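You operate a simulated robot arm through the tools that you are given. There is no shell and no other tool. Be economical: measure what you need, move in short steps, check, and stop when the job is done.

You are at the controls of a simulated robot arm. One attempt, no reset.

JOB
Fit the white hump mould on its stand, tighten the thumb screw and lay the thick clay disc on top.
Fine: Down over the steel pin. Leave the other hump mould where it is.

It is judged by the outcome, as a careful person would: the job done as asked, and still so three seconds after it is handed in. It fails if anything else is knocked over, pushed out of place, dropped, spilled or broken.

ROBOT AND FRAMES
A 7-joint arm with a two-finger parallel gripper, fixed in place. Base frame: the origin is at the foot of the arm, x ahead of it, y to its left, z up; the work surface is at about z = 890. Lengths are in mm, angles in rad, forces in N, time in s.
With the tool pointing down near the work surface it reaches from about 240 to 680 mm from the base axis. Its first joint turns from -1.152 to 1.152 rad. Payload 2.4 kg.
The TCP is the grasp point between the finger pads, 30 mm short of the fingertips. In the tool frame z runs along the fingers and y along their closing line. Largest opening 94 mm; finger width 28, thickness 10; the body of the gripper, 50 by 96 mm, starts 55 mm behind the TCP.
Orientation is that of the tool frame in the base frame, as a unit quaternion [x, y, z, w]. With the fingers straight down and closing along the base's y, the tool's x points along the base's -x, its y along +y and its z along -z.

CONTROLS
- The arm moves only by the tool play_rows. Its argument "targets" is text: rows parted by semicolons, each of 7 numbers parted by spaces: the finger opening in mm, from 0 to 94, then the shift along the tool's x, y, z in mm, then the turn, a rotation vector about the tool's x, y, z in degrees. In form: grip x y z rx ry rz; .... A call has 1 to 8 rows; each row shifts and turns the commanded pose from where the row before left it, along the tool's axes as they then stand. A row lasts 0.2 s, in which the tool goes at most 50 mm and 0.15 rad; a call with a longer step from one row to the next is refused whole, and so is a gripper value outside its range. A pose out of reach is approached as far as the arm can. The call stops where the force on the tool passes 40 N (or 10 N more than at its start, if that is more) or the arm is blocked; 0.2 s more then pass. The fingers move at their own pace (about 153 mm/s each) and stop on an object; they squeeze with about 29 N. The grip force told is the motor's: it shows also when the fingers shut on nothing. Time passes only in rows, and 0.2 s behind the last, so rows that do not move let the fingers close. The reply holds the time, the measured pose of the TCP, the force on the tool along the base axes, the opening and the grip force, in the units named above and with some noise, with the torque about the TCP (base axes, N m) and any sound that the robot's microphone picked up.
- Cameras (640 x 400 px; columns grow to the right, rows downward): "scene" is fixed at [34.2, 466, 1462.9]; the picture's right is [-0.80, -0.60, 0.00], its down [-0.25, 0.33, -0.91] and it looks along [0.55, -0.73, -0.41] (base axes); focal length 310 px, centre (320, 200). "wrist" rides on the gripper at [76, 14, -102] in the tool frame; the picture's right is [-0.18, 0.98, 0.00], its down [-0.75, -0.14, -0.64] and it looks along [-0.63, -0.12, 0.77] (tool axes); focal length 243 px, centre (320, 200). There is no depth. A picture from a camera that has moved, and an enlarged one, comes with that camera's place and axes in the base frame and with its lens.
- get_image(camera): a new picture of that camera. No time passes.
- zoom(camera, box): a new picture of the part [left, top, right, bottom] of that camera's present view, enlarged. No time passes.
- hand_in(): hands the job in; it is judged then, once.

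Go step by step. Nothing tells you positions but the pictures and the camera data: compare them with the known pose of the tool, close in by small moves and look again before you grip or let go. The budget is 120 turns and 76 pictures, counting those below and the enlarged ones. Unless the task says otherwise, let go and move clear before handing in, and close with one line.

The tools are called by a JSON object that holds its "method" and its "body". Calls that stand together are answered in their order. play_rows: Moves the arm, as the interface text tells. Its arguments: {"type":"object","properties":{"targets":{"type":"string"}},"required":["targets"]} The other tools are called the same way: get_image (camera) takes a picture; zoom (camera, box) takes an enlarged picture of a part of a camera's view; hand_in () hands the job in.

At the start:

```text
t: 0.0
eef_pos: [345.0, 1.1, 1255.7]
orientation: [0.001, 1.0, 0.001, 0.0]
wrist_force: [-0.1, 0.2, -0.5]
wrist_torque: [0.01, 0.01, -0.01]
grip_width: 94.0
gripper_force: 0.0
```

scene: 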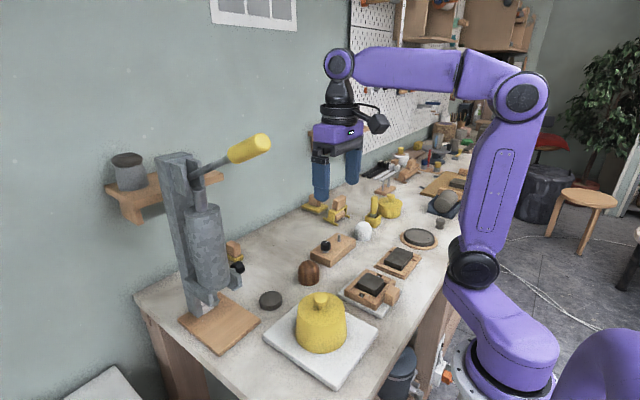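
wrist: 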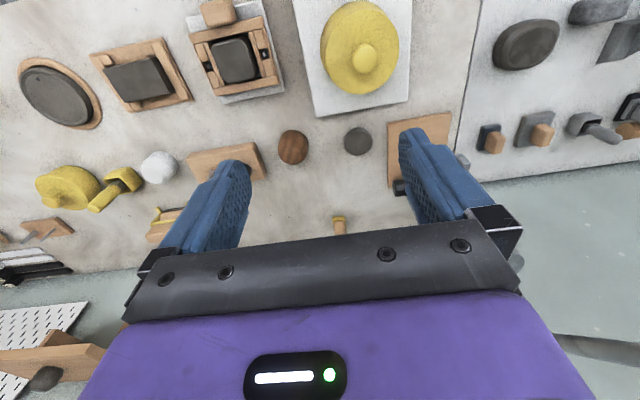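

I see a bench with a white hump mould, a brown one, a wooden stand with a black screw and a steel pin, and several dark discs. I'll look closer first.

{"method": "zoom", "body": {"camera": "scene", "box": [240, 180, 480, 330]}}

{"method": "zoom", "body": {"camera": "wrist", "box": [0, 0, 240, 280]}}

{"method": "zoom", "body": {"camera": "wrist", "box": [140, 60, 460, 260]}}

```text
2.67 times, centred on (360, 255) of scene
camera zoom: at [34.2, 466.0, 1462.9], right [-0.8, -0.6, 0.0], down [-0.25, 0.33, -0.91], along [0.55, -0.73, -0.41], focal length 825 px, centre (213, 53)
```

zoom: 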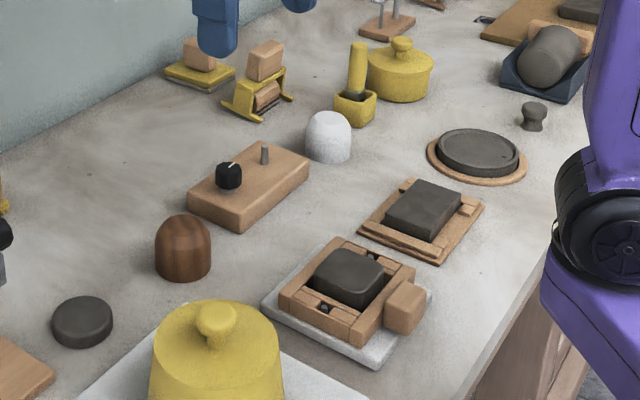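

```text
1.43 times, centred on (120, 140) of wrist
camera zoom: at [269.6, 14.3, 1358.4], right [0.18, 0.98, 0.0], down [0.75, -0.14, 0.64], along [0.63, -0.12, -0.77], focal length 347 px, centre (606, 286)
```

zoom: 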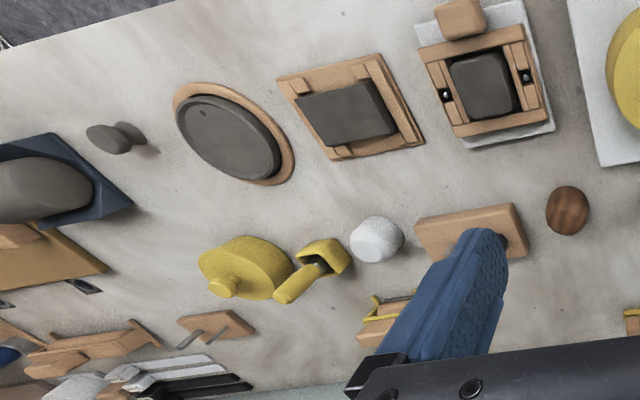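

```text
2.00 times, centred on (300, 160) of wrist
camera zoom: at [269.6, 14.3, 1358.4], right [0.18, 0.98, 0.0], down [0.75, -0.14, 0.64], along [0.63, -0.12, -0.77], focal length 485 px, centre (360, 280)
```

zoom: 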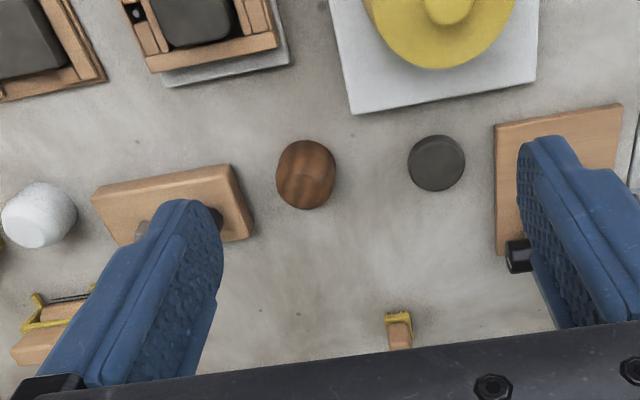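

The white mould looks to be near (482, -375), the stand near (499, -232) and the thick puck near (506, 48). I'll move above the stand for a closer look.

{"method": "play_rows", "body": {"targets": "94 -19 -33.7 25 0 0 0;94 -19 -33.7 25 0 0 0;94 -19 -33.7 25 0 0 0;94 -19 -33.7 25 0 0 0;94 -19 -33.7 25 0 0 0;94 -19 -33.7 25 0 0 0;94 -19 -33.7 25 0 0 0;94 0 0 0 0 0 0"}}

{"method": "get_image", "body": {"camera": "wrist"}}

{"method": "zoom", "body": {"camera": "scene", "box": [300, 210, 400, 280]}}

```text
t: 1.8
eef_pos: [478.1, -234.9, 1080.7]
orientation: [0.0, 1.0, 0.0, 0.0]
wrist_force: [0.3, 0.4, -0.3]
wrist_torque: [0.03, 0.0, 0.0]
grip_width: 94.0
gripper_force: 0.0
```

```text
70 pictures are left
camera wrist: at [403.0, -221.9, 1183.4], right [0.18, 0.98, 0.0], down [0.75, -0.14, 0.64], along [0.63, -0.12, -0.77], focal length 243 px, centre (320, 200)
```

wrist: 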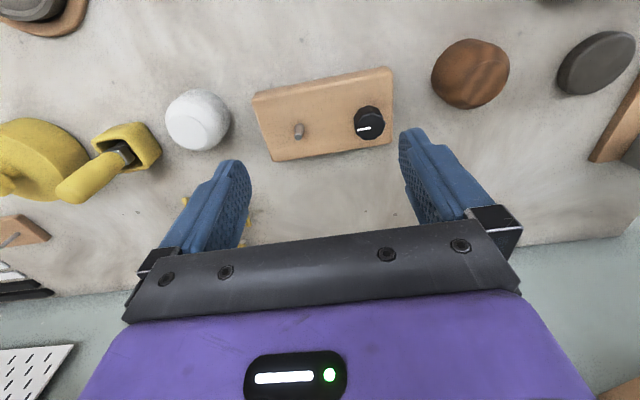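

```text
5.71 times, centred on (350, 245) of scene
camera zoom: at [34.2, 465.9, 1462.9], right [-0.8, -0.6, 0.0], down [-0.25, 0.33, -0.91], along [0.55, -0.73, -0.41], focal length 1769 px, centre (149, -57)
```

zoom: 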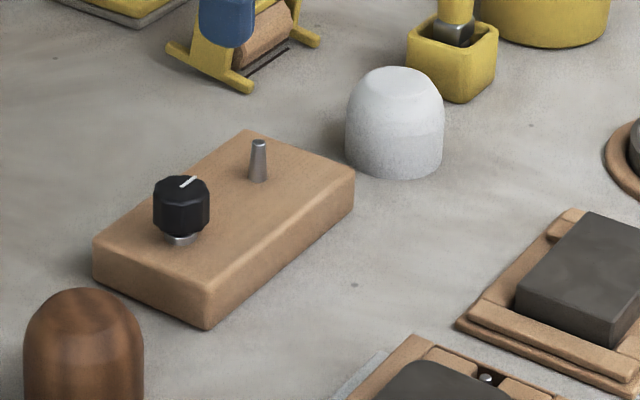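

{"method": "zoom", "body": {"camera": "wrist", "box": [150, 50, 410, 212]}}

```text
2.46 times, centred on (280, 131) of wrist
camera zoom: at [403.0, -221.9, 1183.4], right [0.18, 0.98, 0.0], down [0.75, -0.14, 0.64], along [0.63, -0.12, -0.77], focal length 597 px, centre (418, 370)
```

zoom: 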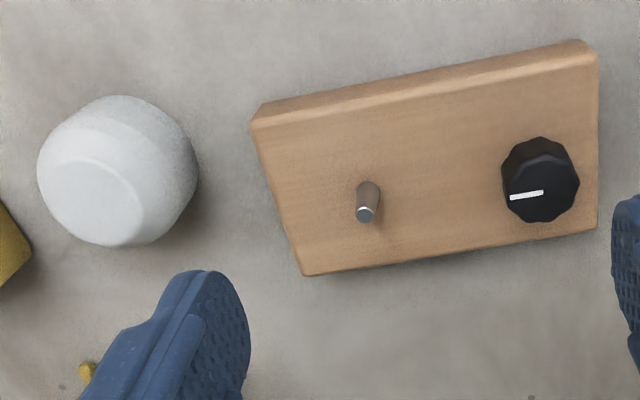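

The pin tip is near (507,-266, 948), the knob centre near (509,-193) with its top at about 954, and the white mould near (484,-382). I'll turn the tool by 90° so it grips the mould along x, clear of the pot and the knob.

{"method": "play_rows", "body": {"targets": "94 0 0 0 0 0 8.18;94 0 0 0 0 0 8.18;94 0 0 0 0 0 8.18;94 0 0 0 0 0 8.18;94 0 0 0 0 0 8.18;94 0 0 0 0 0 8.18;94 0 0 0 0 0 8.18;94 0 0 0 0 0 8.18"}}

{"method": "play_rows", "body": {"targets": "94 0 0 0 0 0 8.18;94 0 0 0 0 0 8.18;94 0 0 0 0 0 8.2;94 -35 0 0 0 0 0;94 -35 0 0 0 0 0;94 -35 0 0 0 0 0;94 0 0 0 0 0 0"}}

{"method": "get_image", "body": {"camera": "wrist"}}

```text
t: 3.6
eef_pos: [477.3, -235.9, 1081.2]
orientation: [0.542, 0.84, 0.0, 0.0]
wrist_force: [0.2, 0.9, 0.0]
wrist_torque: [0.0, 0.03, 0.0]
grip_width: 94.2
gripper_force: 0.0
```

```text
t: 5.2
eef_pos: [477.1, -340.0, 1080.3]
orientation: [0.707, 0.707, 0.0, 0.0]
wrist_force: [-0.5, -0.7, -1.0]
wrist_torque: [0.02, 0.01, 0.02]
grip_width: 94.0
gripper_force: 0.0
```

```text
67 pictures are left
camera wrist: at [492.5, -264.8, 1183.4], right [0.98, -0.18, 0.0], down [-0.14, -0.75, 0.64], along [-0.12, -0.63, -0.77], focal length 243 px, centre (320, 200)
```

wrist: 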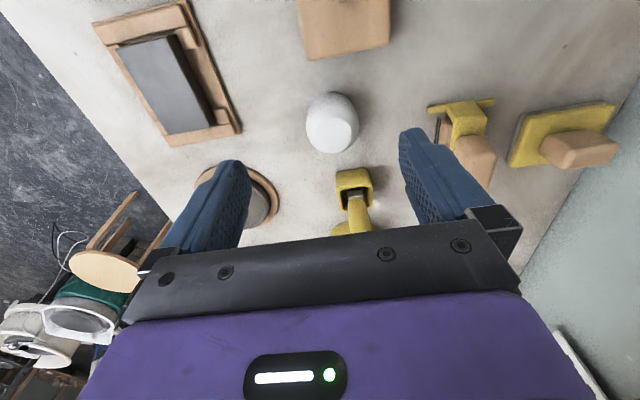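

The mould is now in view between the fingers, so I'll zoom in for its centre.

{"method": "zoom", "body": {"camera": "wrist", "box": [240, 60, 430, 180]}}

```text
3.33 times, centred on (335, 120) of wrist
camera zoom: at [492.5, -264.8, 1183.4], right [0.98, -0.18, 0.0], down [-0.14, -0.75, 0.64], along [-0.12, -0.63, -0.77], focal length 809 px, centre (270, 467)
```

zoom: 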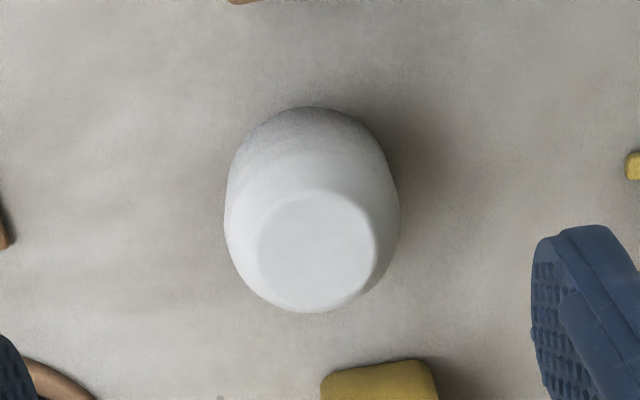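

The mould centre is (486,-378). I'll move over it and go down most of the way.

{"method": "play_rows", "body": {"targets": "94 -38 9 0 0 0 0;94 0 0 40 0 0 0;94 0 0 40 0 0 0;94 0 0 40 0 0 0;94 0 0 0 0 0 0"}}

{"method": "get_image", "body": {"camera": "wrist"}}

{"method": "zoom", "body": {"camera": "scene", "box": [300, 170, 420, 280]}}

```text
t: 6.4
eef_pos: [487.4, -379.0, 960.5]
orientation: [0.707, 0.707, 0.0, 0.001]
wrist_force: [0.1, 0.2, 0.4]
wrist_torque: [-0.01, -0.03, 0.0]
grip_width: 93.9
gripper_force: 0.1
```

```text
65 pictures are left
camera wrist: at [502.6, -302.6, 1063.0], right [0.98, -0.18, 0.0], down [-0.14, -0.75, 0.64], along [-0.12, -0.63, -0.77], focal length 243 px, centre (320, 200)
```

wrist: 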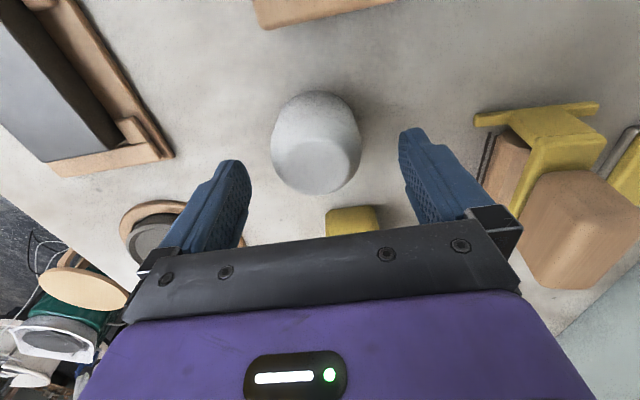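

```text
3.64 times, centred on (360, 225) of scene
camera zoom: at [34.2, 466.0, 1462.9], right [-0.8, -0.6, 0.0], down [-0.25, 0.33, -0.91], along [0.55, -0.73, -0.41], focal length 1126 px, centre (174, 109)
```

zoom: 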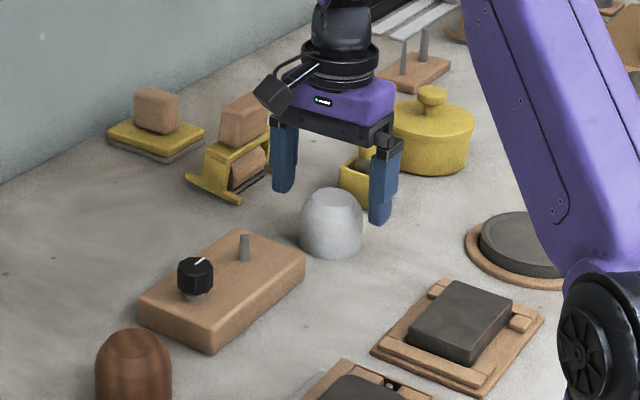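

The alignment looks good, so I'll go down to grip height and close gently.

{"method": "play_rows", "body": {"targets": "94 2 1 20 0 0 0;94 0 0 17.5 0 0 0;94 0 0 0 0 0 0;70 0 0 0 0 0 0;50 0 0 0 0 0 0;40 0 0 0 0 0 0;40 0 0 0 0 0 0"}}

{"method": "get_image", "body": {"camera": "wrist"}}

```text
t: 8.0
eef_pos: [488.0, -375.6, 922.6]
orientation: [0.707, 0.707, 0.0, -0.001]
wrist_force: [0.3, -0.2, -0.1]
wrist_torque: [0.0, 0.02, 0.02]
grip_width: 59.8
gripper_force: 29.3
```

```text
63 pictures are left
camera wrist: at [503.5, -301.0, 1025.8], right [0.98, -0.18, 0.0], down [-0.14, -0.75, 0.64], along [-0.12, -0.63, -0.77], focal length 243 px, centre (320, 200)
```

wrist: 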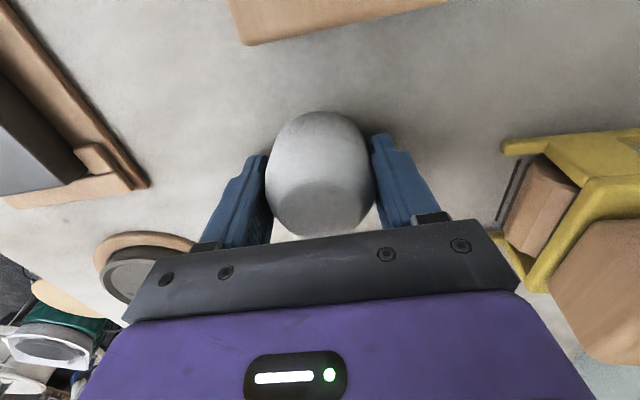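

The mould is gripped at 60 mm. I'll lift it, carry it over toward the pin, and inspect.

{"method": "play_rows", "body": {"targets": "40 0 0 -20 0 0 0;40 0 0 -35 0 0 0;40 0 0 -35 0 0 0;40 37 6 0 0 0 0;40 37 7 0 0 0 0;40 36 6 0 0 0 0;40 0 0 0 0 0 0"}}

{"method": "get_image", "body": {"camera": "wrist"}}

{"method": "zoom", "body": {"camera": "scene", "box": [300, 180, 380, 260]}}

```text
t: 9.6
eef_pos: [506.3, -266.3, 1013.2]
orientation: [0.707, 0.707, 0.0, 0.0]
wrist_force: [0.8, 0.8, -1.2]
wrist_torque: [0.01, 0.0, -0.02]
grip_width: 59.5
gripper_force: 29.2
```

```text
62 pictures are left
camera wrist: at [522.5, -190.8, 1116.2], right [0.98, -0.18, 0.0], down [-0.14, -0.75, 0.64], along [-0.12, -0.63, -0.77], focal length 243 px, centre (320, 200)
```

wrist: 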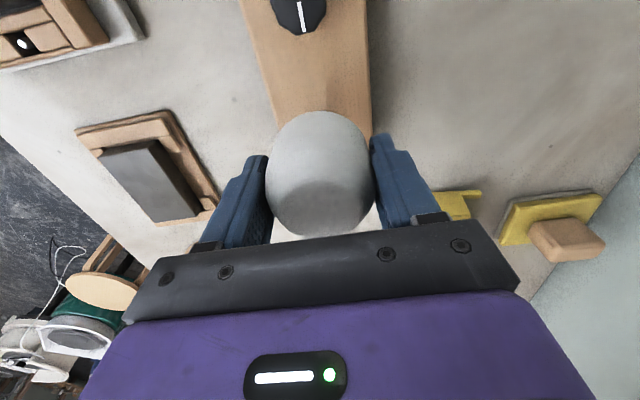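

```text
5.00 times, centred on (340, 220) of scene
camera zoom: at [34.2, 466.0, 1462.9], right [-0.8, -0.6, 0.0], down [-0.25, 0.33, -0.91], along [0.55, -0.73, -0.41], focal length 1548 px, centre (220, 100)
```

zoom: 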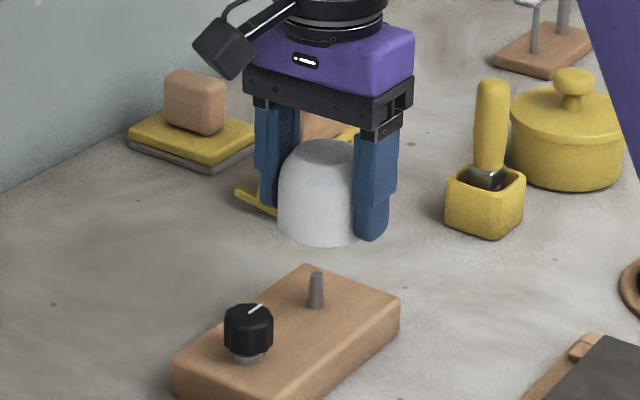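

By the scene view, the mould sits slightly off the pin. I'll enlarge it for a precise measurement.

{"method": "zoom", "body": {"camera": "scene", "box": [318, 200, 366, 230]}}

{"method": "zoom", "body": {"camera": "scene", "box": [315, 225, 363, 255]}}

{"method": "zoom", "body": {"camera": "wrist", "box": [200, 0, 440, 250]}}

```text
13.33 times, centred on (342, 215) of scene
camera zoom: at [34.2, 466.0, 1462.9], right [-0.8, -0.6, 0.0], down [-0.25, 0.33, -0.91], along [0.55, -0.73, -0.41], focal length 4127 px, centre (27, 0)
```

zoom: 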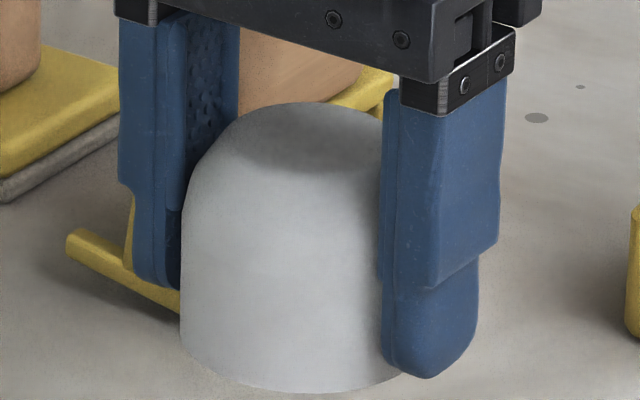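

```text
13.33 times, centred on (339, 240) of scene
camera zoom: at [34.2, 466.0, 1462.9], right [-0.8, -0.6, 0.0], down [-0.25, 0.33, -0.91], along [0.55, -0.73, -0.41], focal length 4127 px, centre (67, -333)
```

zoom: 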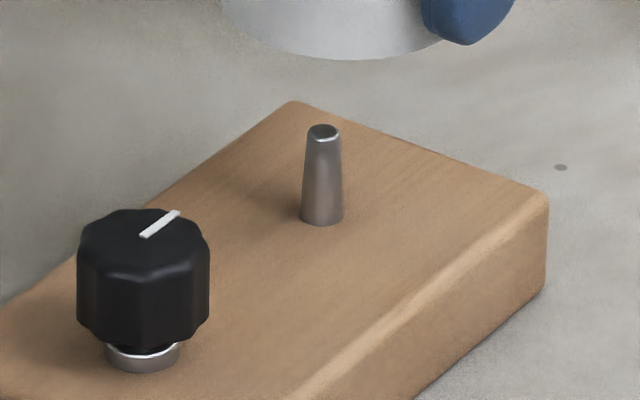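

```text
1.60 times, centred on (320, 125) of wrist
camera zoom: at [522.5, -190.8, 1116.2], right [0.98, -0.18, 0.0], down [-0.14, -0.75, 0.64], along [-0.12, -0.63, -0.77], focal length 388 px, centre (320, 320)
```

zoom: 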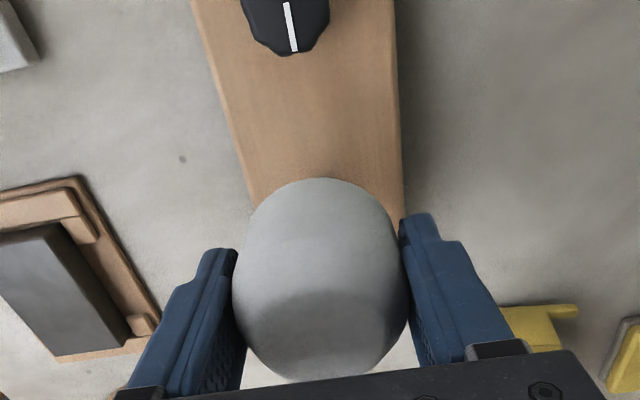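

By combining both cameras, I estimate the mould needs about +1.5 in x and +5 in y. I'll shift it, lower it to just above the pin tip, and look again.

{"method": "play_rows", "body": {"targets": "40 5.2 1.5 0 0 0 0;40 0 0 13 0 0 0;40 0 0 13 0 0 0;40 0 0 0 0 0 0"}}

{"method": "zoom", "body": {"camera": "scene", "box": [315, 215, 363, 245]}}

```text
t: 10.6
eef_pos: [508.0, -261.4, 987.4]
orientation: [0.707, 0.707, 0.001, 0.0]
wrist_force: [-0.1, -0.2, -0.7]
wrist_torque: [0.01, 0.01, -0.03]
grip_width: 59.9
gripper_force: 28.6
```

```text
13.33 times, centred on (339, 230) of scene
camera zoom: at [34.2, 465.9, 1462.9], right [-0.8, -0.6, 0.0], down [-0.25, 0.33, -0.91], along [0.55, -0.73, -0.41], focal length 4127 px, centre (67, -200)
```

zoom: 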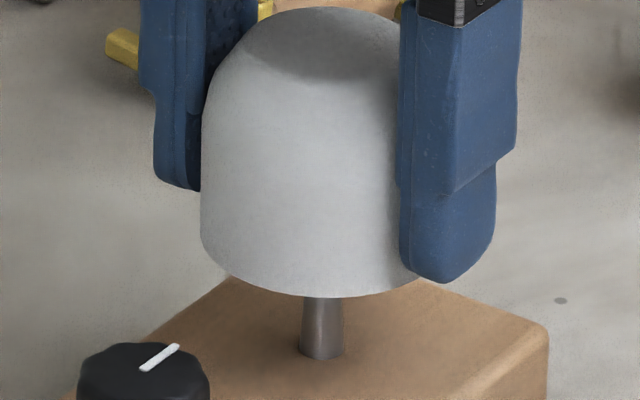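

In the picture the mould is lined up over the pin. I'll go down in small steps and watch the force.

{"method": "play_rows", "body": {"targets": "40 0 0 3 0 0 0;40 0 0 3 0 0 0;40 0 0 2 0 0 0;40 0 0 2 0 0 0;40 0 0 0 0 0 0"}}

```text
t: 11.8
eef_pos: [507.7, -261.5, 976.5]
orientation: [0.707, 0.707, 0.0, 0.0]
wrist_force: [-0.1, -0.6, -1.6]
wrist_torque: [0.03, 0.01, -0.01]
grip_width: 60.1
gripper_force: 29.2
```

{"method": "play_rows", "body": {"targets": "40 0 0 2 0 0 0;40 0 0 2 0 0 0;40 0 0 2 0 0 0;40 0 0 2 0 0 0;40 0 0 0 0 0 0"}}

{"method": "zoom", "body": {"camera": "scene", "box": [315, 215, 363, 245]}}

```text
t: 13.0
eef_pos: [508.0, -260.4, 969.2]
orientation: [0.707, 0.708, 0.0, 0.001]
wrist_force: [1.0, -1.2, -0.7]
wrist_torque: [-0.03, 0.01, -0.01]
grip_width: 59.6
gripper_force: 28.6
```

```text
13.33 times, centred on (339, 230) of scene
camera zoom: at [34.2, 465.9, 1462.9], right [-0.8, -0.6, 0.0], down [-0.25, 0.33, -0.91], along [0.55, -0.73, -0.41], focal length 4127 px, centre (67, -200)
```

zoom: 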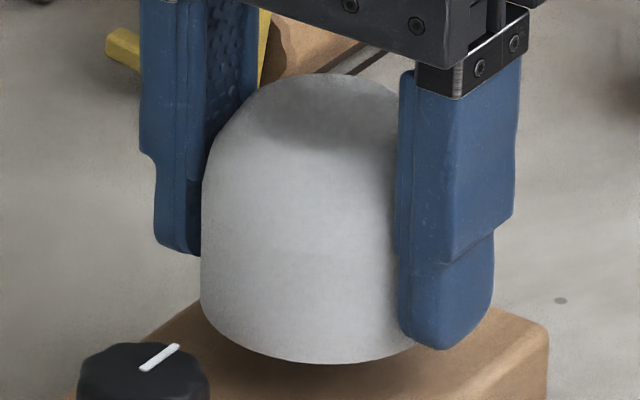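

The pin is entering the hole with no force. I'll continue down to the seat.

{"method": "play_rows", "body": {"targets": "40 0 0 2 0 0 0;40 0 0 2 0 0 0;40 0 0 2 0 0 0;40 0 0 2 0 0 0;40 0 0 2 0 0 0;40 0 0 1 0 0 0;40 0 0 1 0 0 0;40 0 0 0 0 0 0"}}

{"method": "zoom", "body": {"camera": "scene", "box": [315, 215, 363, 245]}}

```text
t: 14.8
eef_pos: [509.1, -261.2, 956.9]
orientation: [0.707, 0.707, 0.001, 0.001]
wrist_force: [3.3, -8.0, 2.0]
wrist_torque: [-0.28, -0.12, 0.01]
grip_width: 59.8
gripper_force: 29.2
```

```text
13.33 times, centred on (339, 230) of scene
camera zoom: at [34.2, 465.8, 1463.0], right [-0.8, -0.6, 0.0], down [-0.25, 0.33, -0.91], along [0.55, -0.73, -0.41], focal length 4127 px, centre (67, -200)
```

zoom: 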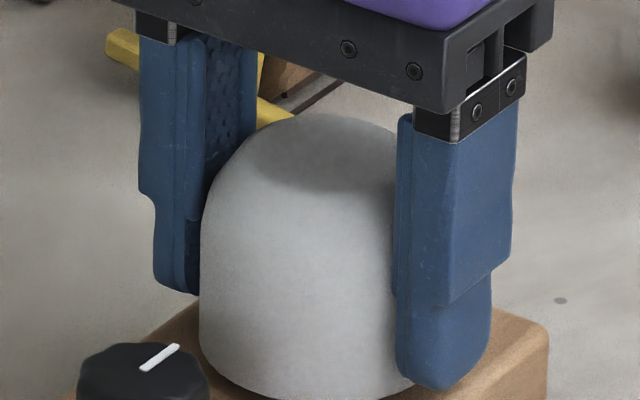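

There's a side force of about -8 N in y, so the pin is nudging the mould. I'll ease about 1.5 mm that way and continue down.

{"method": "play_rows", "body": {"targets": "40 -0.8 0.4 0 0 0 0;40 -0.6 0.2 0 0 0 0;40 0 0 0 0 0 0"}}

```text
t: 15.6
eef_pos: [508.6, -261.5, 957.3]
orientation: [0.708, 0.707, 0.0, -0.001]
wrist_force: [1.6, -2.4, 0.0]
wrist_torque: [-0.08, -0.06, 0.0]
grip_width: 59.8
gripper_force: 28.4
```

{"method": "play_rows", "body": {"targets": "40 -0.5 0.3 1 0 0 0;40 0 0 1 0 0 0;40 0 0 1 0 0 0;40 0 0 1 0 0 0;40 0 0 0 0 0 0"}}

{"method": "zoom", "body": {"camera": "scene", "box": [315, 225, 363, 255]}}

```text
t: 16.8
eef_pos: [509.2, -262.9, 953.9]
orientation: [0.708, 0.706, -0.001, 0.0]
wrist_force: [-0.9, 0.7, -0.9]
wrist_torque: [0.04, 0.01, -0.02]
grip_width: 59.3
gripper_force: 28.7
```

```text
13.33 times, centred on (339, 240) of scene
camera zoom: at [34.2, 466.0, 1462.9], right [-0.8, -0.6, 0.0], down [-0.25, 0.33, -0.91], along [0.55, -0.73, -0.41], focal length 4127 px, centre (67, -333)
```

zoom: 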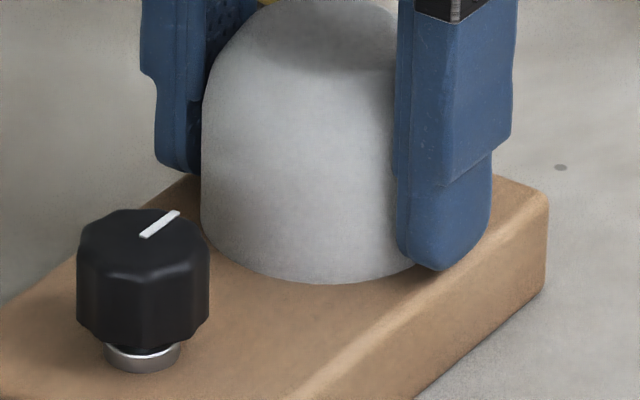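

{"method": "play_rows", "body": {"targets": "40 0 0 1 0 0 0;40 0 0 0.7 0 0 0;40 0 0 0 0 0 0"}}

```text
t: 17.6
eef_pos: [509.6, -262.3, 952.6]
orientation: [0.707, 0.707, 0.001, 0.0]
wrist_force: [-5.1, 3.7, 23.3]
wrist_torque: [0.61, 0.54, 0.03]
grip_width: 59.5
gripper_force: 28.9
```

The mould is seated, with 23 N of upward reaction. I'll ease off, open, rise and check.

{"method": "play_rows", "body": {"targets": "40 0 0 -1.2 0 0 0;62 0 0 0 0 0 0;80 0 0 0 0 0 0;94 0 0 0 0 0 0;94 0 0 -30 0 0 0;94 0 0 -40 0 0 0;94 0 0 0 0 0 0"}}

{"method": "zoom", "body": {"camera": "scene", "box": [300, 205, 380, 255]}}

{"method": "get_image", "body": {"camera": "wrist"}}

```text
t: 19.2
eef_pos: [508.9, -262.3, 1023.9]
orientation: [0.707, 0.707, 0.001, -0.001]
wrist_force: [-0.5, 0.0, 0.1]
wrist_torque: [-0.03, -0.01, 0.01]
grip_width: 94.2
gripper_force: 0.0
```

```text
8.00 times, centred on (340, 230) of scene
camera zoom: at [34.2, 466.0, 1462.9], right [-0.8, -0.6, 0.0], down [-0.25, 0.33, -0.91], along [0.55, -0.73, -0.41], focal length 2476 px, centre (160, -40)
```

zoom: 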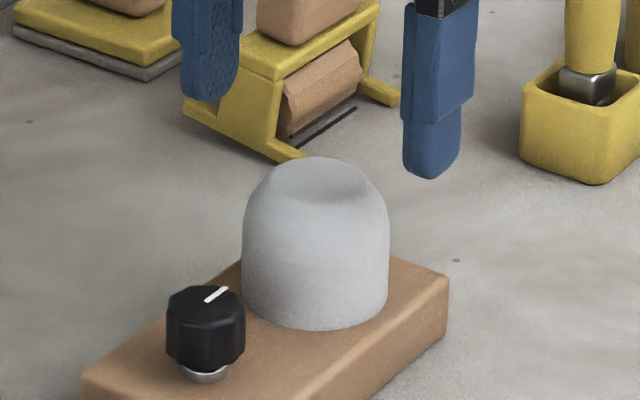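

```text
52 pictures are left
camera wrist: at [524.5, -187.5, 1126.2], right [0.98, -0.18, 0.0], down [-0.14, -0.75, 0.64], along [-0.12, -0.63, -0.77], focal length 243 px, centre (320, 200)
```

wrist: 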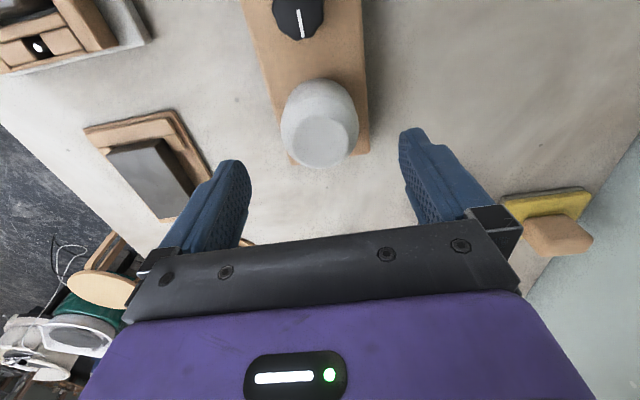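

The mould is seated squarely. Next is the knob, so I'll move the tool toward it to measure it.

{"method": "play_rows", "body": {"targets": "94 35 0 0 0 0 0;94 34 0 0 0 0 0;94 0 0 0 0 0 0"}}

{"method": "zoom", "body": {"camera": "wrist", "box": [220, 60, 420, 240]}}

{"method": "zoom", "body": {"camera": "scene", "box": [306, 225, 354, 255]}}

```text
t: 20.0
eef_pos: [508.3, -193.4, 1021.9]
orientation: [0.707, 0.707, 0.0, 0.0]
wrist_force: [-0.9, 0.5, -0.7]
wrist_torque: [0.02, 0.0, 0.03]
grip_width: 93.8
gripper_force: 0.1
```

```text
2.22 times, centred on (320, 150) of wrist
camera zoom: at [524.3, -118.4, 1125.2], right [0.98, -0.18, 0.0], down [-0.14, -0.75, 0.64], along [-0.12, -0.63, -0.77], focal length 539 px, centre (320, 311)
```

zoom: 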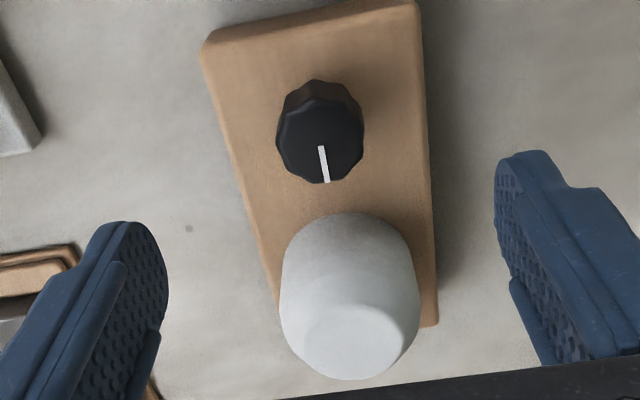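

```text
13.33 times, centred on (330, 240) of scene
camera zoom: at [34.1, 466.0, 1462.9], right [-0.8, -0.6, 0.0], down [-0.25, 0.33, -0.91], along [0.55, -0.73, -0.41], focal length 4127 px, centre (187, -333)
```

zoom: 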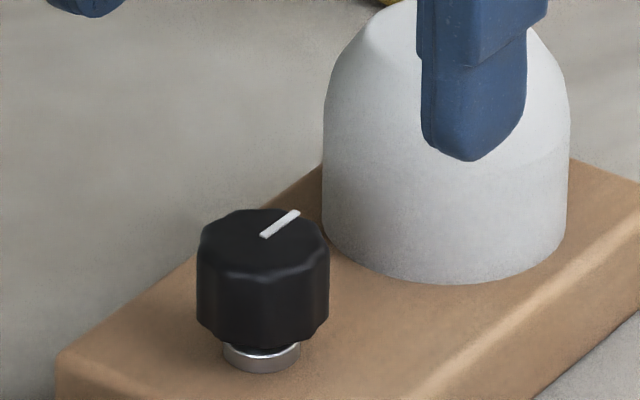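

The knob is near (510,-191), top about z 953. I'll go down around it with the fingers partly open and close on it.

{"method": "play_rows", "body": {"targets": "60 2 1.5 20 0 0 0;60 0 0 20 0 0 0;60 0 0 15 0 0 0;60 0 0 9 0 0 0;60 0 0 0 0 0 0"}}

{"method": "get_image", "body": {"camera": "wrist"}}

{"method": "zoom", "body": {"camera": "scene", "box": [290, 215, 354, 255]}}

```text
t: 21.2
eef_pos: [510.6, -193.1, 959.6]
orientation: [0.707, 0.707, 0.0, 0.0]
wrist_force: [0.0, -0.8, 0.8]
wrist_torque: [-0.04, -0.02, 0.04]
grip_width: 60.0
gripper_force: 0.1
```

```text
49 pictures are left
camera wrist: at [526.0, -115.8, 1061.1], right [0.98, -0.18, 0.0], down [-0.14, -0.75, 0.64], along [-0.12, -0.63, -0.77], focal length 243 px, centre (320, 200)
```

wrist: 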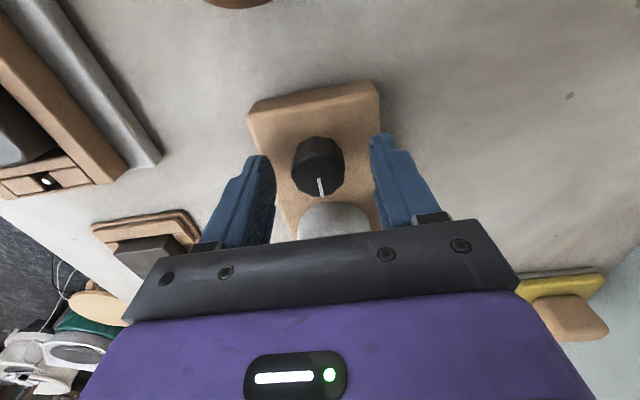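

```text
10.00 times, centred on (322, 235) of scene
camera zoom: at [34.2, 466.0, 1462.9], right [-0.8, -0.6, 0.0], down [-0.25, 0.33, -0.91], along [0.55, -0.73, -0.41], focal length 3095 px, centre (300, -150)
```

zoom: 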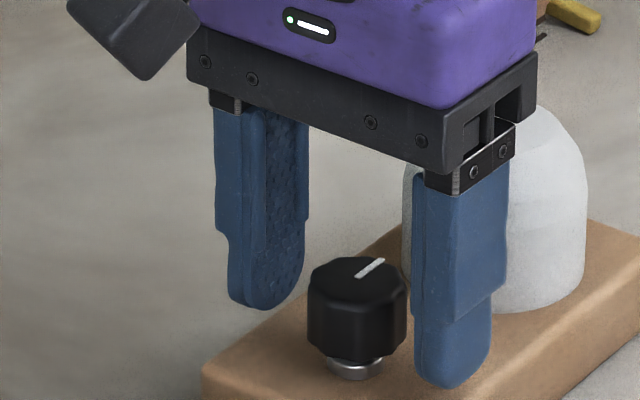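

{"method": "play_rows", "body": {"targets": "60 1.3 0 1.5 0 0 0;45 0 0 0 0 0 0;32 0 0 0 0 0 0;24 0 0 0 0 0 0;24 0 0 0 0 0 0"}}

{"method": "zoom", "body": {"camera": "wrist", "box": [220, 60, 420, 240]}}

```text
t: 22.4
eef_pos: [509.5, -190.6, 957.0]
orientation: [0.707, 0.707, -0.001, -0.001]
wrist_force: [-6.0, 1.4, 1.7]
wrist_torque: [-0.02, 0.06, 0.03]
grip_width: 29.6
gripper_force: 45.1
```

```text
2.22 times, centred on (320, 150) of wrist
camera zoom: at [525.6, -114.8, 1059.7], right [0.98, -0.18, 0.0], down [-0.14, -0.75, 0.64], along [-0.12, -0.63, -0.77], focal length 539 px, centre (320, 311)
```

zoom: 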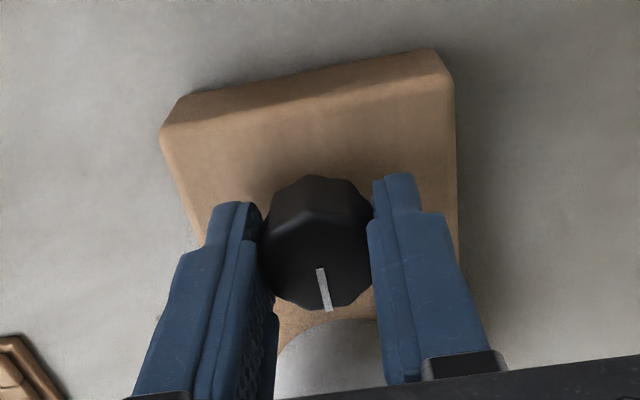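

The knob is gripped. I'll relieve the x force and start turning clockwise seen from above.

{"method": "play_rows", "body": {"targets": "24 0 -0.8 0 0 0 0;24 0 0 0 0 0 6;24 0 0 0 0 0 6;24 0 0 0 0 0 6;24 0 0 0 0 0 0"}}

{"method": "zoom", "body": {"camera": "scene", "box": [298, 225, 346, 255]}}

```text
t: 23.6
eef_pos: [509.0, -191.1, 957.2]
orientation: [0.81, 0.587, -0.001, 0.0]
wrist_force: [-2.3, 2.6, -3.9]
wrist_torque: [0.03, -0.13, 0.01]
grip_width: 29.7
gripper_force: 45.1
```

```text
13.33 times, centred on (322, 240) of scene
camera zoom: at [34.2, 466.0, 1462.9], right [-0.8, -0.6, 0.0], down [-0.25, 0.33, -0.91], along [0.55, -0.73, -0.41], focal length 4127 px, centre (293, -333)
```

zoom: 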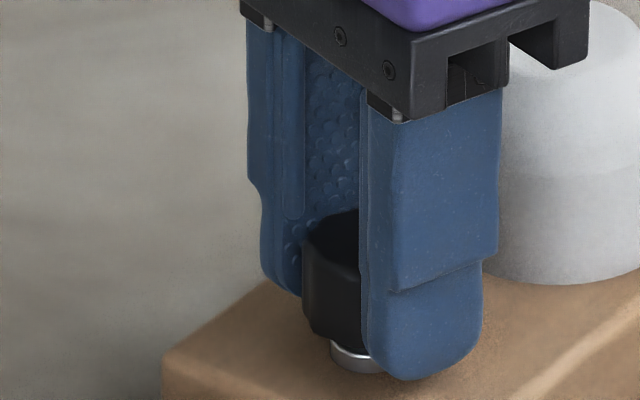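

The knob pulls slightly downward, so it's screwing in and this is the right direction. I'll continue turning.

{"method": "play_rows", "body": {"targets": "24 0 0 0.2 0 0 8;24 0 0 0.2 0 0 8;24 0 0 0.2 0 0 8;24 0 0 0 0 0 0"}}

{"method": "get_image", "body": {"camera": "wrist"}}

```text
t: 24.6
eef_pos: [509.4, -190.4, 957.4]
orientation: [0.914, 0.406, 0.0, 0.0]
wrist_force: [-3.8, 4.8, 4.7]
wrist_torque: [0.21, 0.14, -0.02]
grip_width: 29.8
gripper_force: 45.2
```

```text
45 pictures are left
camera wrist: at [572.5, -143.9, 1059.7], right [0.61, -0.8, 0.0], down [-0.61, -0.47, 0.64], along [-0.51, -0.39, -0.77], focal length 243 px, centre (320, 200)
```

wrist: 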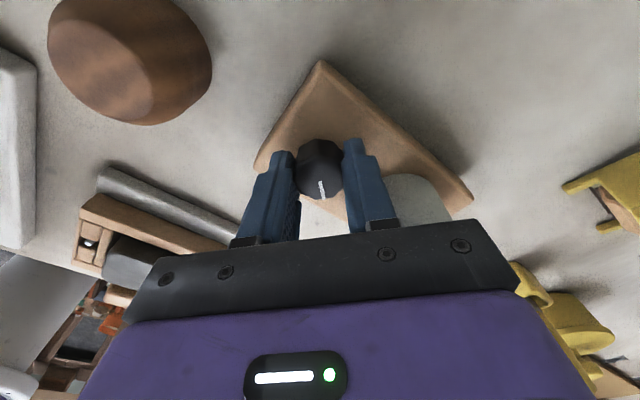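

{"method": "play_rows", "body": {"targets": "24 -0.3 -0.5 0 0 0 8;24 0 0 0 0 0 8;24 0 0 0 0 0 8;24 0 0 0 0 0 8;24 0 0 0 0 0 0"}}

```text
t: 25.8
eef_pos: [510.5, -189.5, 957.1]
orientation: [0.99, 0.139, 0.001, 0.001]
wrist_force: [6.1, 5.3, 6.8]
wrist_torque: [-0.26, 0.61, -0.01]
grip_width: 29.6
gripper_force: 45.0
```

{"method": "play_rows", "body": {"targets": "24 0.6 -0.3 -0.2 0 0 0;24 0 0 0 0 0 8;24 0 0 0 0 0 8;24 0 0 0 0 0 0"}}

```text
t: 26.8
eef_pos: [509.2, -189.8, 957.4]
orientation: [1.0, 0.0, 0.001, 0.0]
wrist_force: [1.2, 0.8, 0.4]
wrist_torque: [0.01, -1.29, -0.01]
grip_width: 29.5
gripper_force: 44.8
```

{"method": "get_image", "body": {"camera": "wrist"}}

{"method": "zoom", "body": {"camera": "scene", "box": [280, 205, 376, 265]}}

```text
44 pictures are left
camera wrist: at [586.8, -205.0, 1059.7], right [-0.19, -0.98, 0.0], down [-0.75, 0.14, 0.64], along [-0.63, 0.12, -0.77], focal length 243 px, centre (320, 200)
```

wrist: 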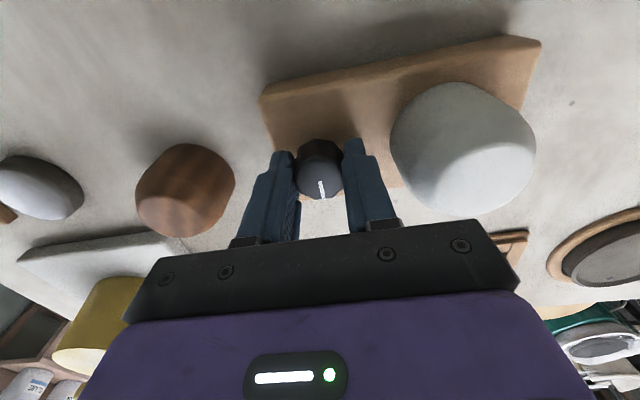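

```text
6.67 times, centred on (328, 235) of scene
camera zoom: at [34.2, 466.0, 1462.9], right [-0.8, -0.6, 0.0], down [-0.25, 0.33, -0.91], along [0.55, -0.73, -0.41], focal length 2064 px, centre (267, -33)
```

zoom: 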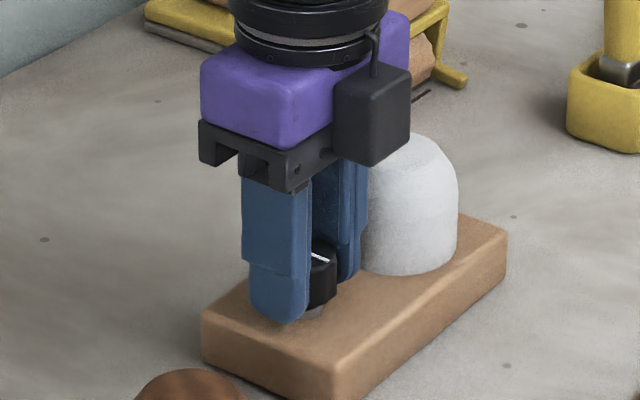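

The knob has turned 90° with no tightening torque yet. I'll continue.

{"method": "play_rows", "body": {"targets": "24 0 0 0 0 0 8;24 0 0 0 0 0 8;24 0 0 0 0 0 8;24 0 0 0 0 0 0"}}

```text
t: 27.6
eef_pos: [509.8, -189.7, 956.3]
orientation: [0.981, -0.193, -0.007, 0.002]
wrist_force: [-5.3, 0.0, 4.8]
wrist_torque: [0.52, -0.75, 0.01]
grip_width: 29.1
gripper_force: 44.6
stopped in row 4: the force on the tool passed its limit at 50 N (the readings are from after the stop); the commanded pose is now the measured one
```

{"method": "zoom", "body": {"camera": "wrist", "box": [220, 60, 420, 240]}}

{"method": "zoom", "body": {"camera": "scene", "box": [298, 220, 362, 260]}}

```text
2.22 times, centred on (320, 150) of wrist
camera zoom: at [577.8, -232.2, 1058.5], right [-0.54, -0.84, 0.01], down [-0.63, 0.42, 0.65], along [-0.55, 0.35, -0.76], focal length 539 px, centre (320, 311)
```

zoom: 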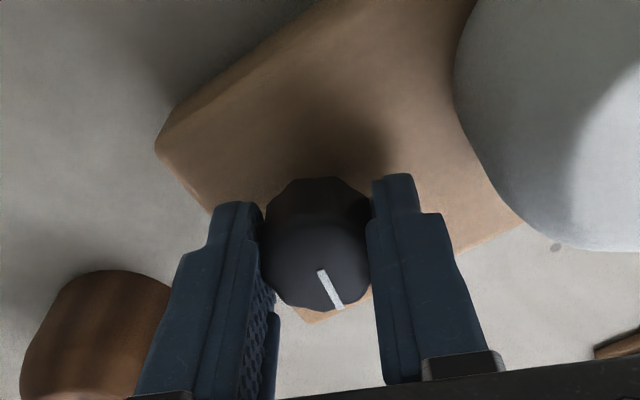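

```text
10.00 times, centred on (330, 240) of scene
camera zoom: at [33.9, 465.9, 1462.9], right [-0.8, -0.6, 0.0], down [-0.25, 0.33, -0.91], along [0.55, -0.73, -0.41], focal length 3095 px, centre (220, -200)
```

zoom: 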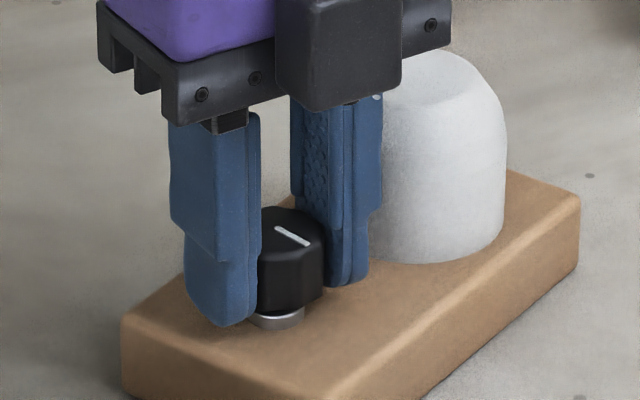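

The gripper turned about 9° more than the knob, so the knob seems to resist at around 100°. I'll confirm it's tight with one more small turn.

{"method": "play_rows", "body": {"targets": "24 0 0 0 0 0 4;24 0 0 0 0 0 0"}}

{"method": "zoom", "body": {"camera": "wrist", "box": [220, 60, 420, 240]}}

```text
t: 28.1
eef_pos: [510.7, -190.1, 955.7]
orientation: [0.978, -0.208, -0.015, 0.002]
wrist_force: [-7.4, 0.8, 7.2]
wrist_torque: [0.99, -0.13, 0.18]
grip_width: 29.1
gripper_force: 45.2
out of reach, approached as far as the arm can: row 1
stopped in row 2: the force on the tool passed its limit at 42 N (the readings are from after the stop); the commanded pose is now the measured one
```

```text
2.22 times, centred on (320, 150) of wrist
camera zoom: at [578.5, -235.0, 1057.0], right [-0.57, -0.82, 0.02], down [-0.61, 0.43, 0.66], along [-0.55, 0.37, -0.75], focal length 539 px, centre (320, 311)
```

zoom: 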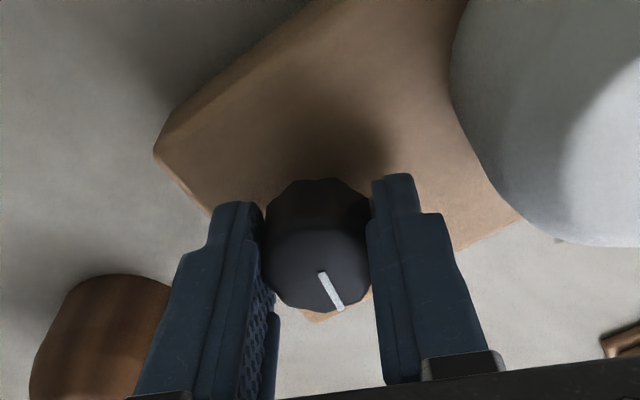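

The wrist joint is at its limit, so the slip isn't proof that the screw is tight. I'll open, lift, level the tool, wind back and take another stroke.

{"method": "play_rows", "body": {"targets": "46 0 0 0 0 0 -2;50 0 0 0 0 0 0;50 0 0 -20 0.6 1.63 0;50 0 0 -30 0 0 -4;50 0 0 0 0 0 -8;50 0 0 0 0 0 0"}}

{"method": "zoom", "body": {"camera": "scene", "box": [298, 220, 362, 260]}}

```text
t: 29.5
eef_pos: [513.3, -190.3, 1006.1]
orientation: [0.996, -0.087, 0.0, 0.0]
wrist_force: [-0.2, -0.6, 1.2]
wrist_torque: [-0.02, 0.0, 0.03]
grip_width: 50.2
gripper_force: 0.1
```

```text
10.00 times, centred on (330, 240) of scene
camera zoom: at [34.2, 466.0, 1462.9], right [-0.8, -0.6, 0.0], down [-0.25, 0.33, -0.91], along [0.55, -0.73, -0.41], focal length 3095 px, centre (220, -200)
```

zoom: 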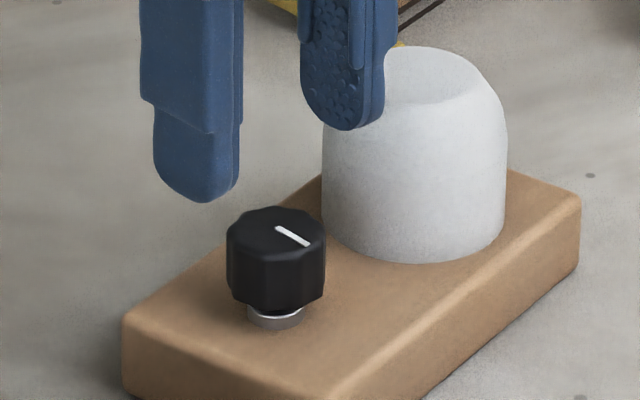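

{"method": "play_rows", "body": {"targets": "60 0 0 -30 0 0 0;60 0 0 0 0 0 -8.5;60 0 0 0 0 0 -8.5;60 0 0 0 0 0 -8.5;60 0 0 0 0 0 -8.5;60 0 0 0 0 0 -8.5;60 0 0 0 0 0 -8.5;60 0 0 0 0 0 -8.5"}}

{"method": "play_rows", "body": {"targets": "60 0 0 0 0 0 -8.5;60 0 0 0 0 0 -8.5;60 0 0 0 0 0 -8.5;60 0 0 0 0 0 -8.5;60 0 0 0 0 0 -8.5;60 0 0 0 0 0 -8.5;60 0 0 0 0 0 -8.5;60 0 0 0 0 0 -8.5"}}

{"method": "play_rows", "body": {"targets": "60 0 0 0 0 0 -8.5;60 0 0 0 0 0 -8.5;60 0 0 0 0 0 -8.5;60 0 0 0 0 0 -8.5;60 0 0 0 0 0 -8.5;60 0 0 0 0 0 -8.5;60 0 0 0 0 0 -8.5;60 0 0 0 0 0 -8.5"}}

{"method": "play_rows", "body": {"targets": "60 0 0 0 0 0 -8.5;60 0 0 0 0 0 -8.5;60 0 0 0 0 0 -8.5;60 0 0 0 0 0 -8.5;60 0 0 0 0 0 -8.5;60 0 0 0 0 0 -8.5;60 0 0 0 0 0 -8.5;60 0 0 0 0 0 0"}}

{"method": "get_image", "body": {"camera": "wrist"}}

```text
t: 31.3
eef_pos: [511.6, -189.1, 1035.6]
orientation: [0.908, 0.419, 0.001, 0.001]
wrist_force: [0.2, -0.9, -0.8]
wrist_torque: [-0.01, 0.0, -0.01]
grip_width: 60.0
gripper_force: 0.1
```

```text
t: 33.1
eef_pos: [511.4, -190.9, 1036.4]
orientation: [0.517, 0.856, -0.001, 0.0]
wrist_force: [0.1, -0.8, 0.8]
wrist_torque: [0.0, 0.0, -0.03]
grip_width: 60.1
gripper_force: 0.1
```

```text
t: 34.9
eef_pos: [511.8, -190.9, 1036.2]
orientation: [-0.049, 0.999, 0.001, 0.0]
wrist_force: [0.3, 0.2, 0.7]
wrist_torque: [-0.02, 0.01, 0.0]
grip_width: 59.8
gripper_force: 0.0
```

```text
t: 36.7
eef_pos: [511.6, -190.8, 1035.9]
orientation: [-0.538, 0.843, -0.001, -0.001]
wrist_force: [0.1, 0.3, -0.2]
wrist_torque: [-0.05, 0.01, 0.0]
grip_width: 59.9
gripper_force: 0.2
```

```text
38 pictures are left
camera wrist: at [468.0, -253.5, 1138.6], right [-0.81, 0.58, 0.0], down [0.45, 0.62, 0.64], along [0.37, 0.52, -0.77], focal length 243 px, centre (320, 200)
```

wrist: 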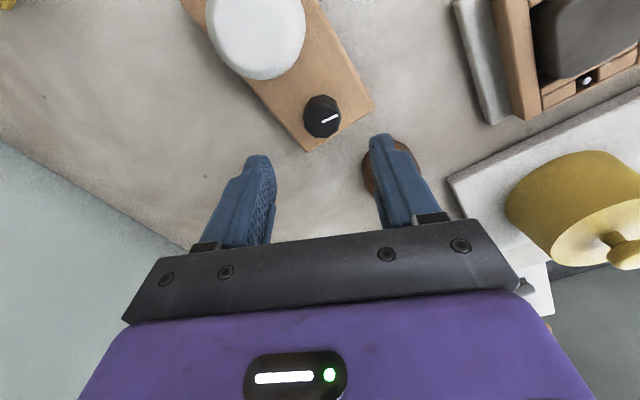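

The tool is at yaw -65°. I'll go down around the knob again and grip.

{"method": "play_rows", "body": {"targets": "60 0.8 1.7 30 0 0 0;60 0 0 30 0 0 0;60 0 0 18.5 0 0 0;60 0 0 0 0 0 0;45 0 0 0 0 0 0;32 0 0 0 0 0 0;24 0 0 0 0 0 0;24 0 0 0 0 0 0"}}

{"method": "zoom", "body": {"camera": "wrist", "box": [220, 60, 420, 240]}}

```text
t: 38.5
eef_pos: [509.9, -190.3, 956.7]
orientation: [-0.537, 0.844, 0.0, 0.001]
wrist_force: [-1.1, 1.0, -1.2]
wrist_torque: [0.04, -0.01, -0.02]
grip_width: 30.0
gripper_force: 44.7
```

```text
2.22 times, centred on (320, 150) of wrist
camera zoom: at [465.8, -253.6, 1059.9], right [-0.81, 0.58, 0.0], down [0.45, 0.62, 0.64], along [0.37, 0.52, -0.77], focal length 539 px, centre (320, 311)
```

zoom: 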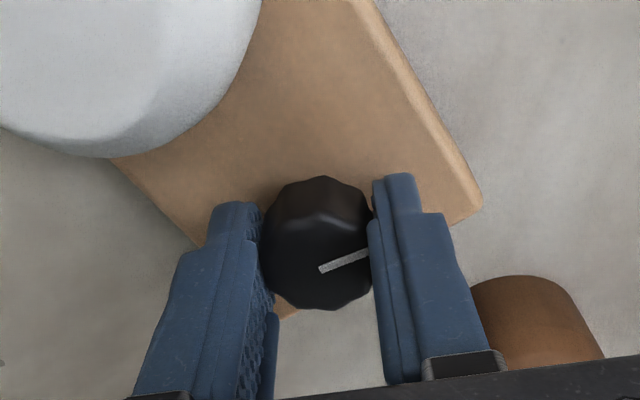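

Gripped well with little force. I'll turn clockwise in steps.

{"method": "play_rows", "body": {"targets": "24 0 0 0 0 0 8;24 0 0 0 0 0 8;24 0 0 0 0 0 8;24 0 0 0 0 0 8;24 0 0 0 0 0 0"}}

{"method": "zoom", "body": {"camera": "wrist", "box": [220, 60, 420, 240]}}

```text
t: 39.7
eef_pos: [510.2, -189.8, 957.2]
orientation: [-0.282, 0.96, 0.0, 0.001]
wrist_force: [-2.8, 1.6, -3.4]
wrist_torque: [0.07, -0.01, 0.28]
grip_width: 29.2
gripper_force: 45.1
```

```text
2.22 times, centred on (320, 150) of wrist
camera zoom: at [439.3, -219.8, 1060.1], right [-0.38, 0.93, 0.0], down [0.71, 0.29, 0.64], along [0.59, 0.24, -0.77], focal length 539 px, centre (320, 311)
```

zoom: 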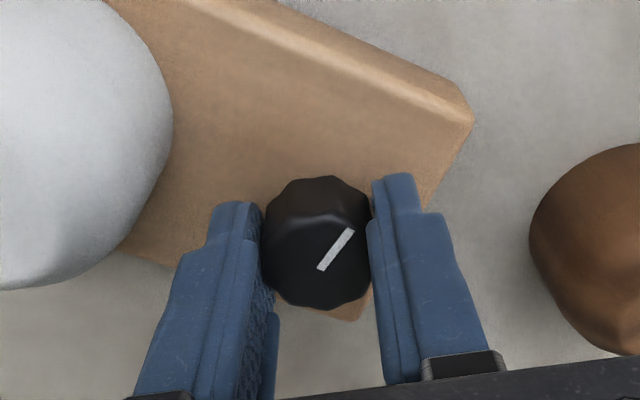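

The fingers slipped over the knob with 0.28 N m of torque, so the screw is tight at its stop. I'll let go, rise and check.

{"method": "play_rows", "body": {"targets": "40 0 0 0 0 0 0;46 0 0 0 0 0 0;46 0 0 -25 0 0 0;46 0 0 -40 0 0 0;60 0 0 -40 0 0 0;60 0 0 0 0 0 0"}}

{"method": "zoom", "body": {"camera": "scene", "box": [298, 220, 362, 260]}}

{"method": "get_image", "body": {"camera": "scene"}}

```text
t: 41.1
eef_pos: [509.4, -190.5, 1063.2]
orientation: [-0.283, 0.959, 0.0, -0.001]
wrist_force: [-0.4, -0.3, -0.7]
wrist_torque: [-0.02, 0.01, 0.01]
grip_width: 60.0
gripper_force: 0.1
```

```text
10.00 times, centred on (330, 240) of scene
camera zoom: at [34.2, 466.0, 1462.9], right [-0.8, -0.6, 0.0], down [-0.25, 0.33, -0.91], along [0.55, -0.73, -0.41], focal length 3095 px, centre (220, -200)
```

zoom: 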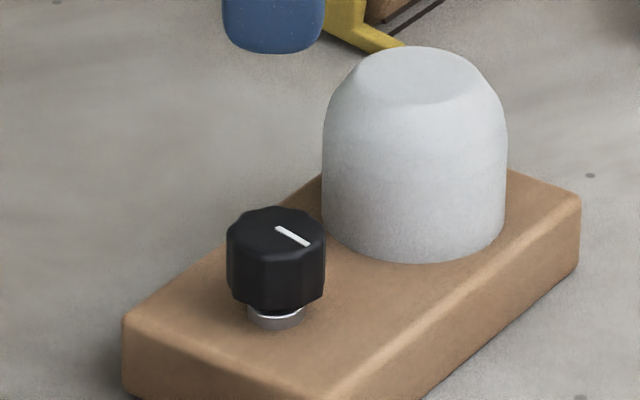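

```text
34 pictures are left
```

scene: 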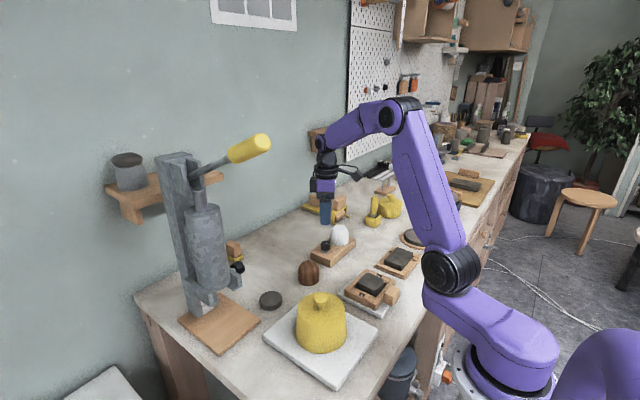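

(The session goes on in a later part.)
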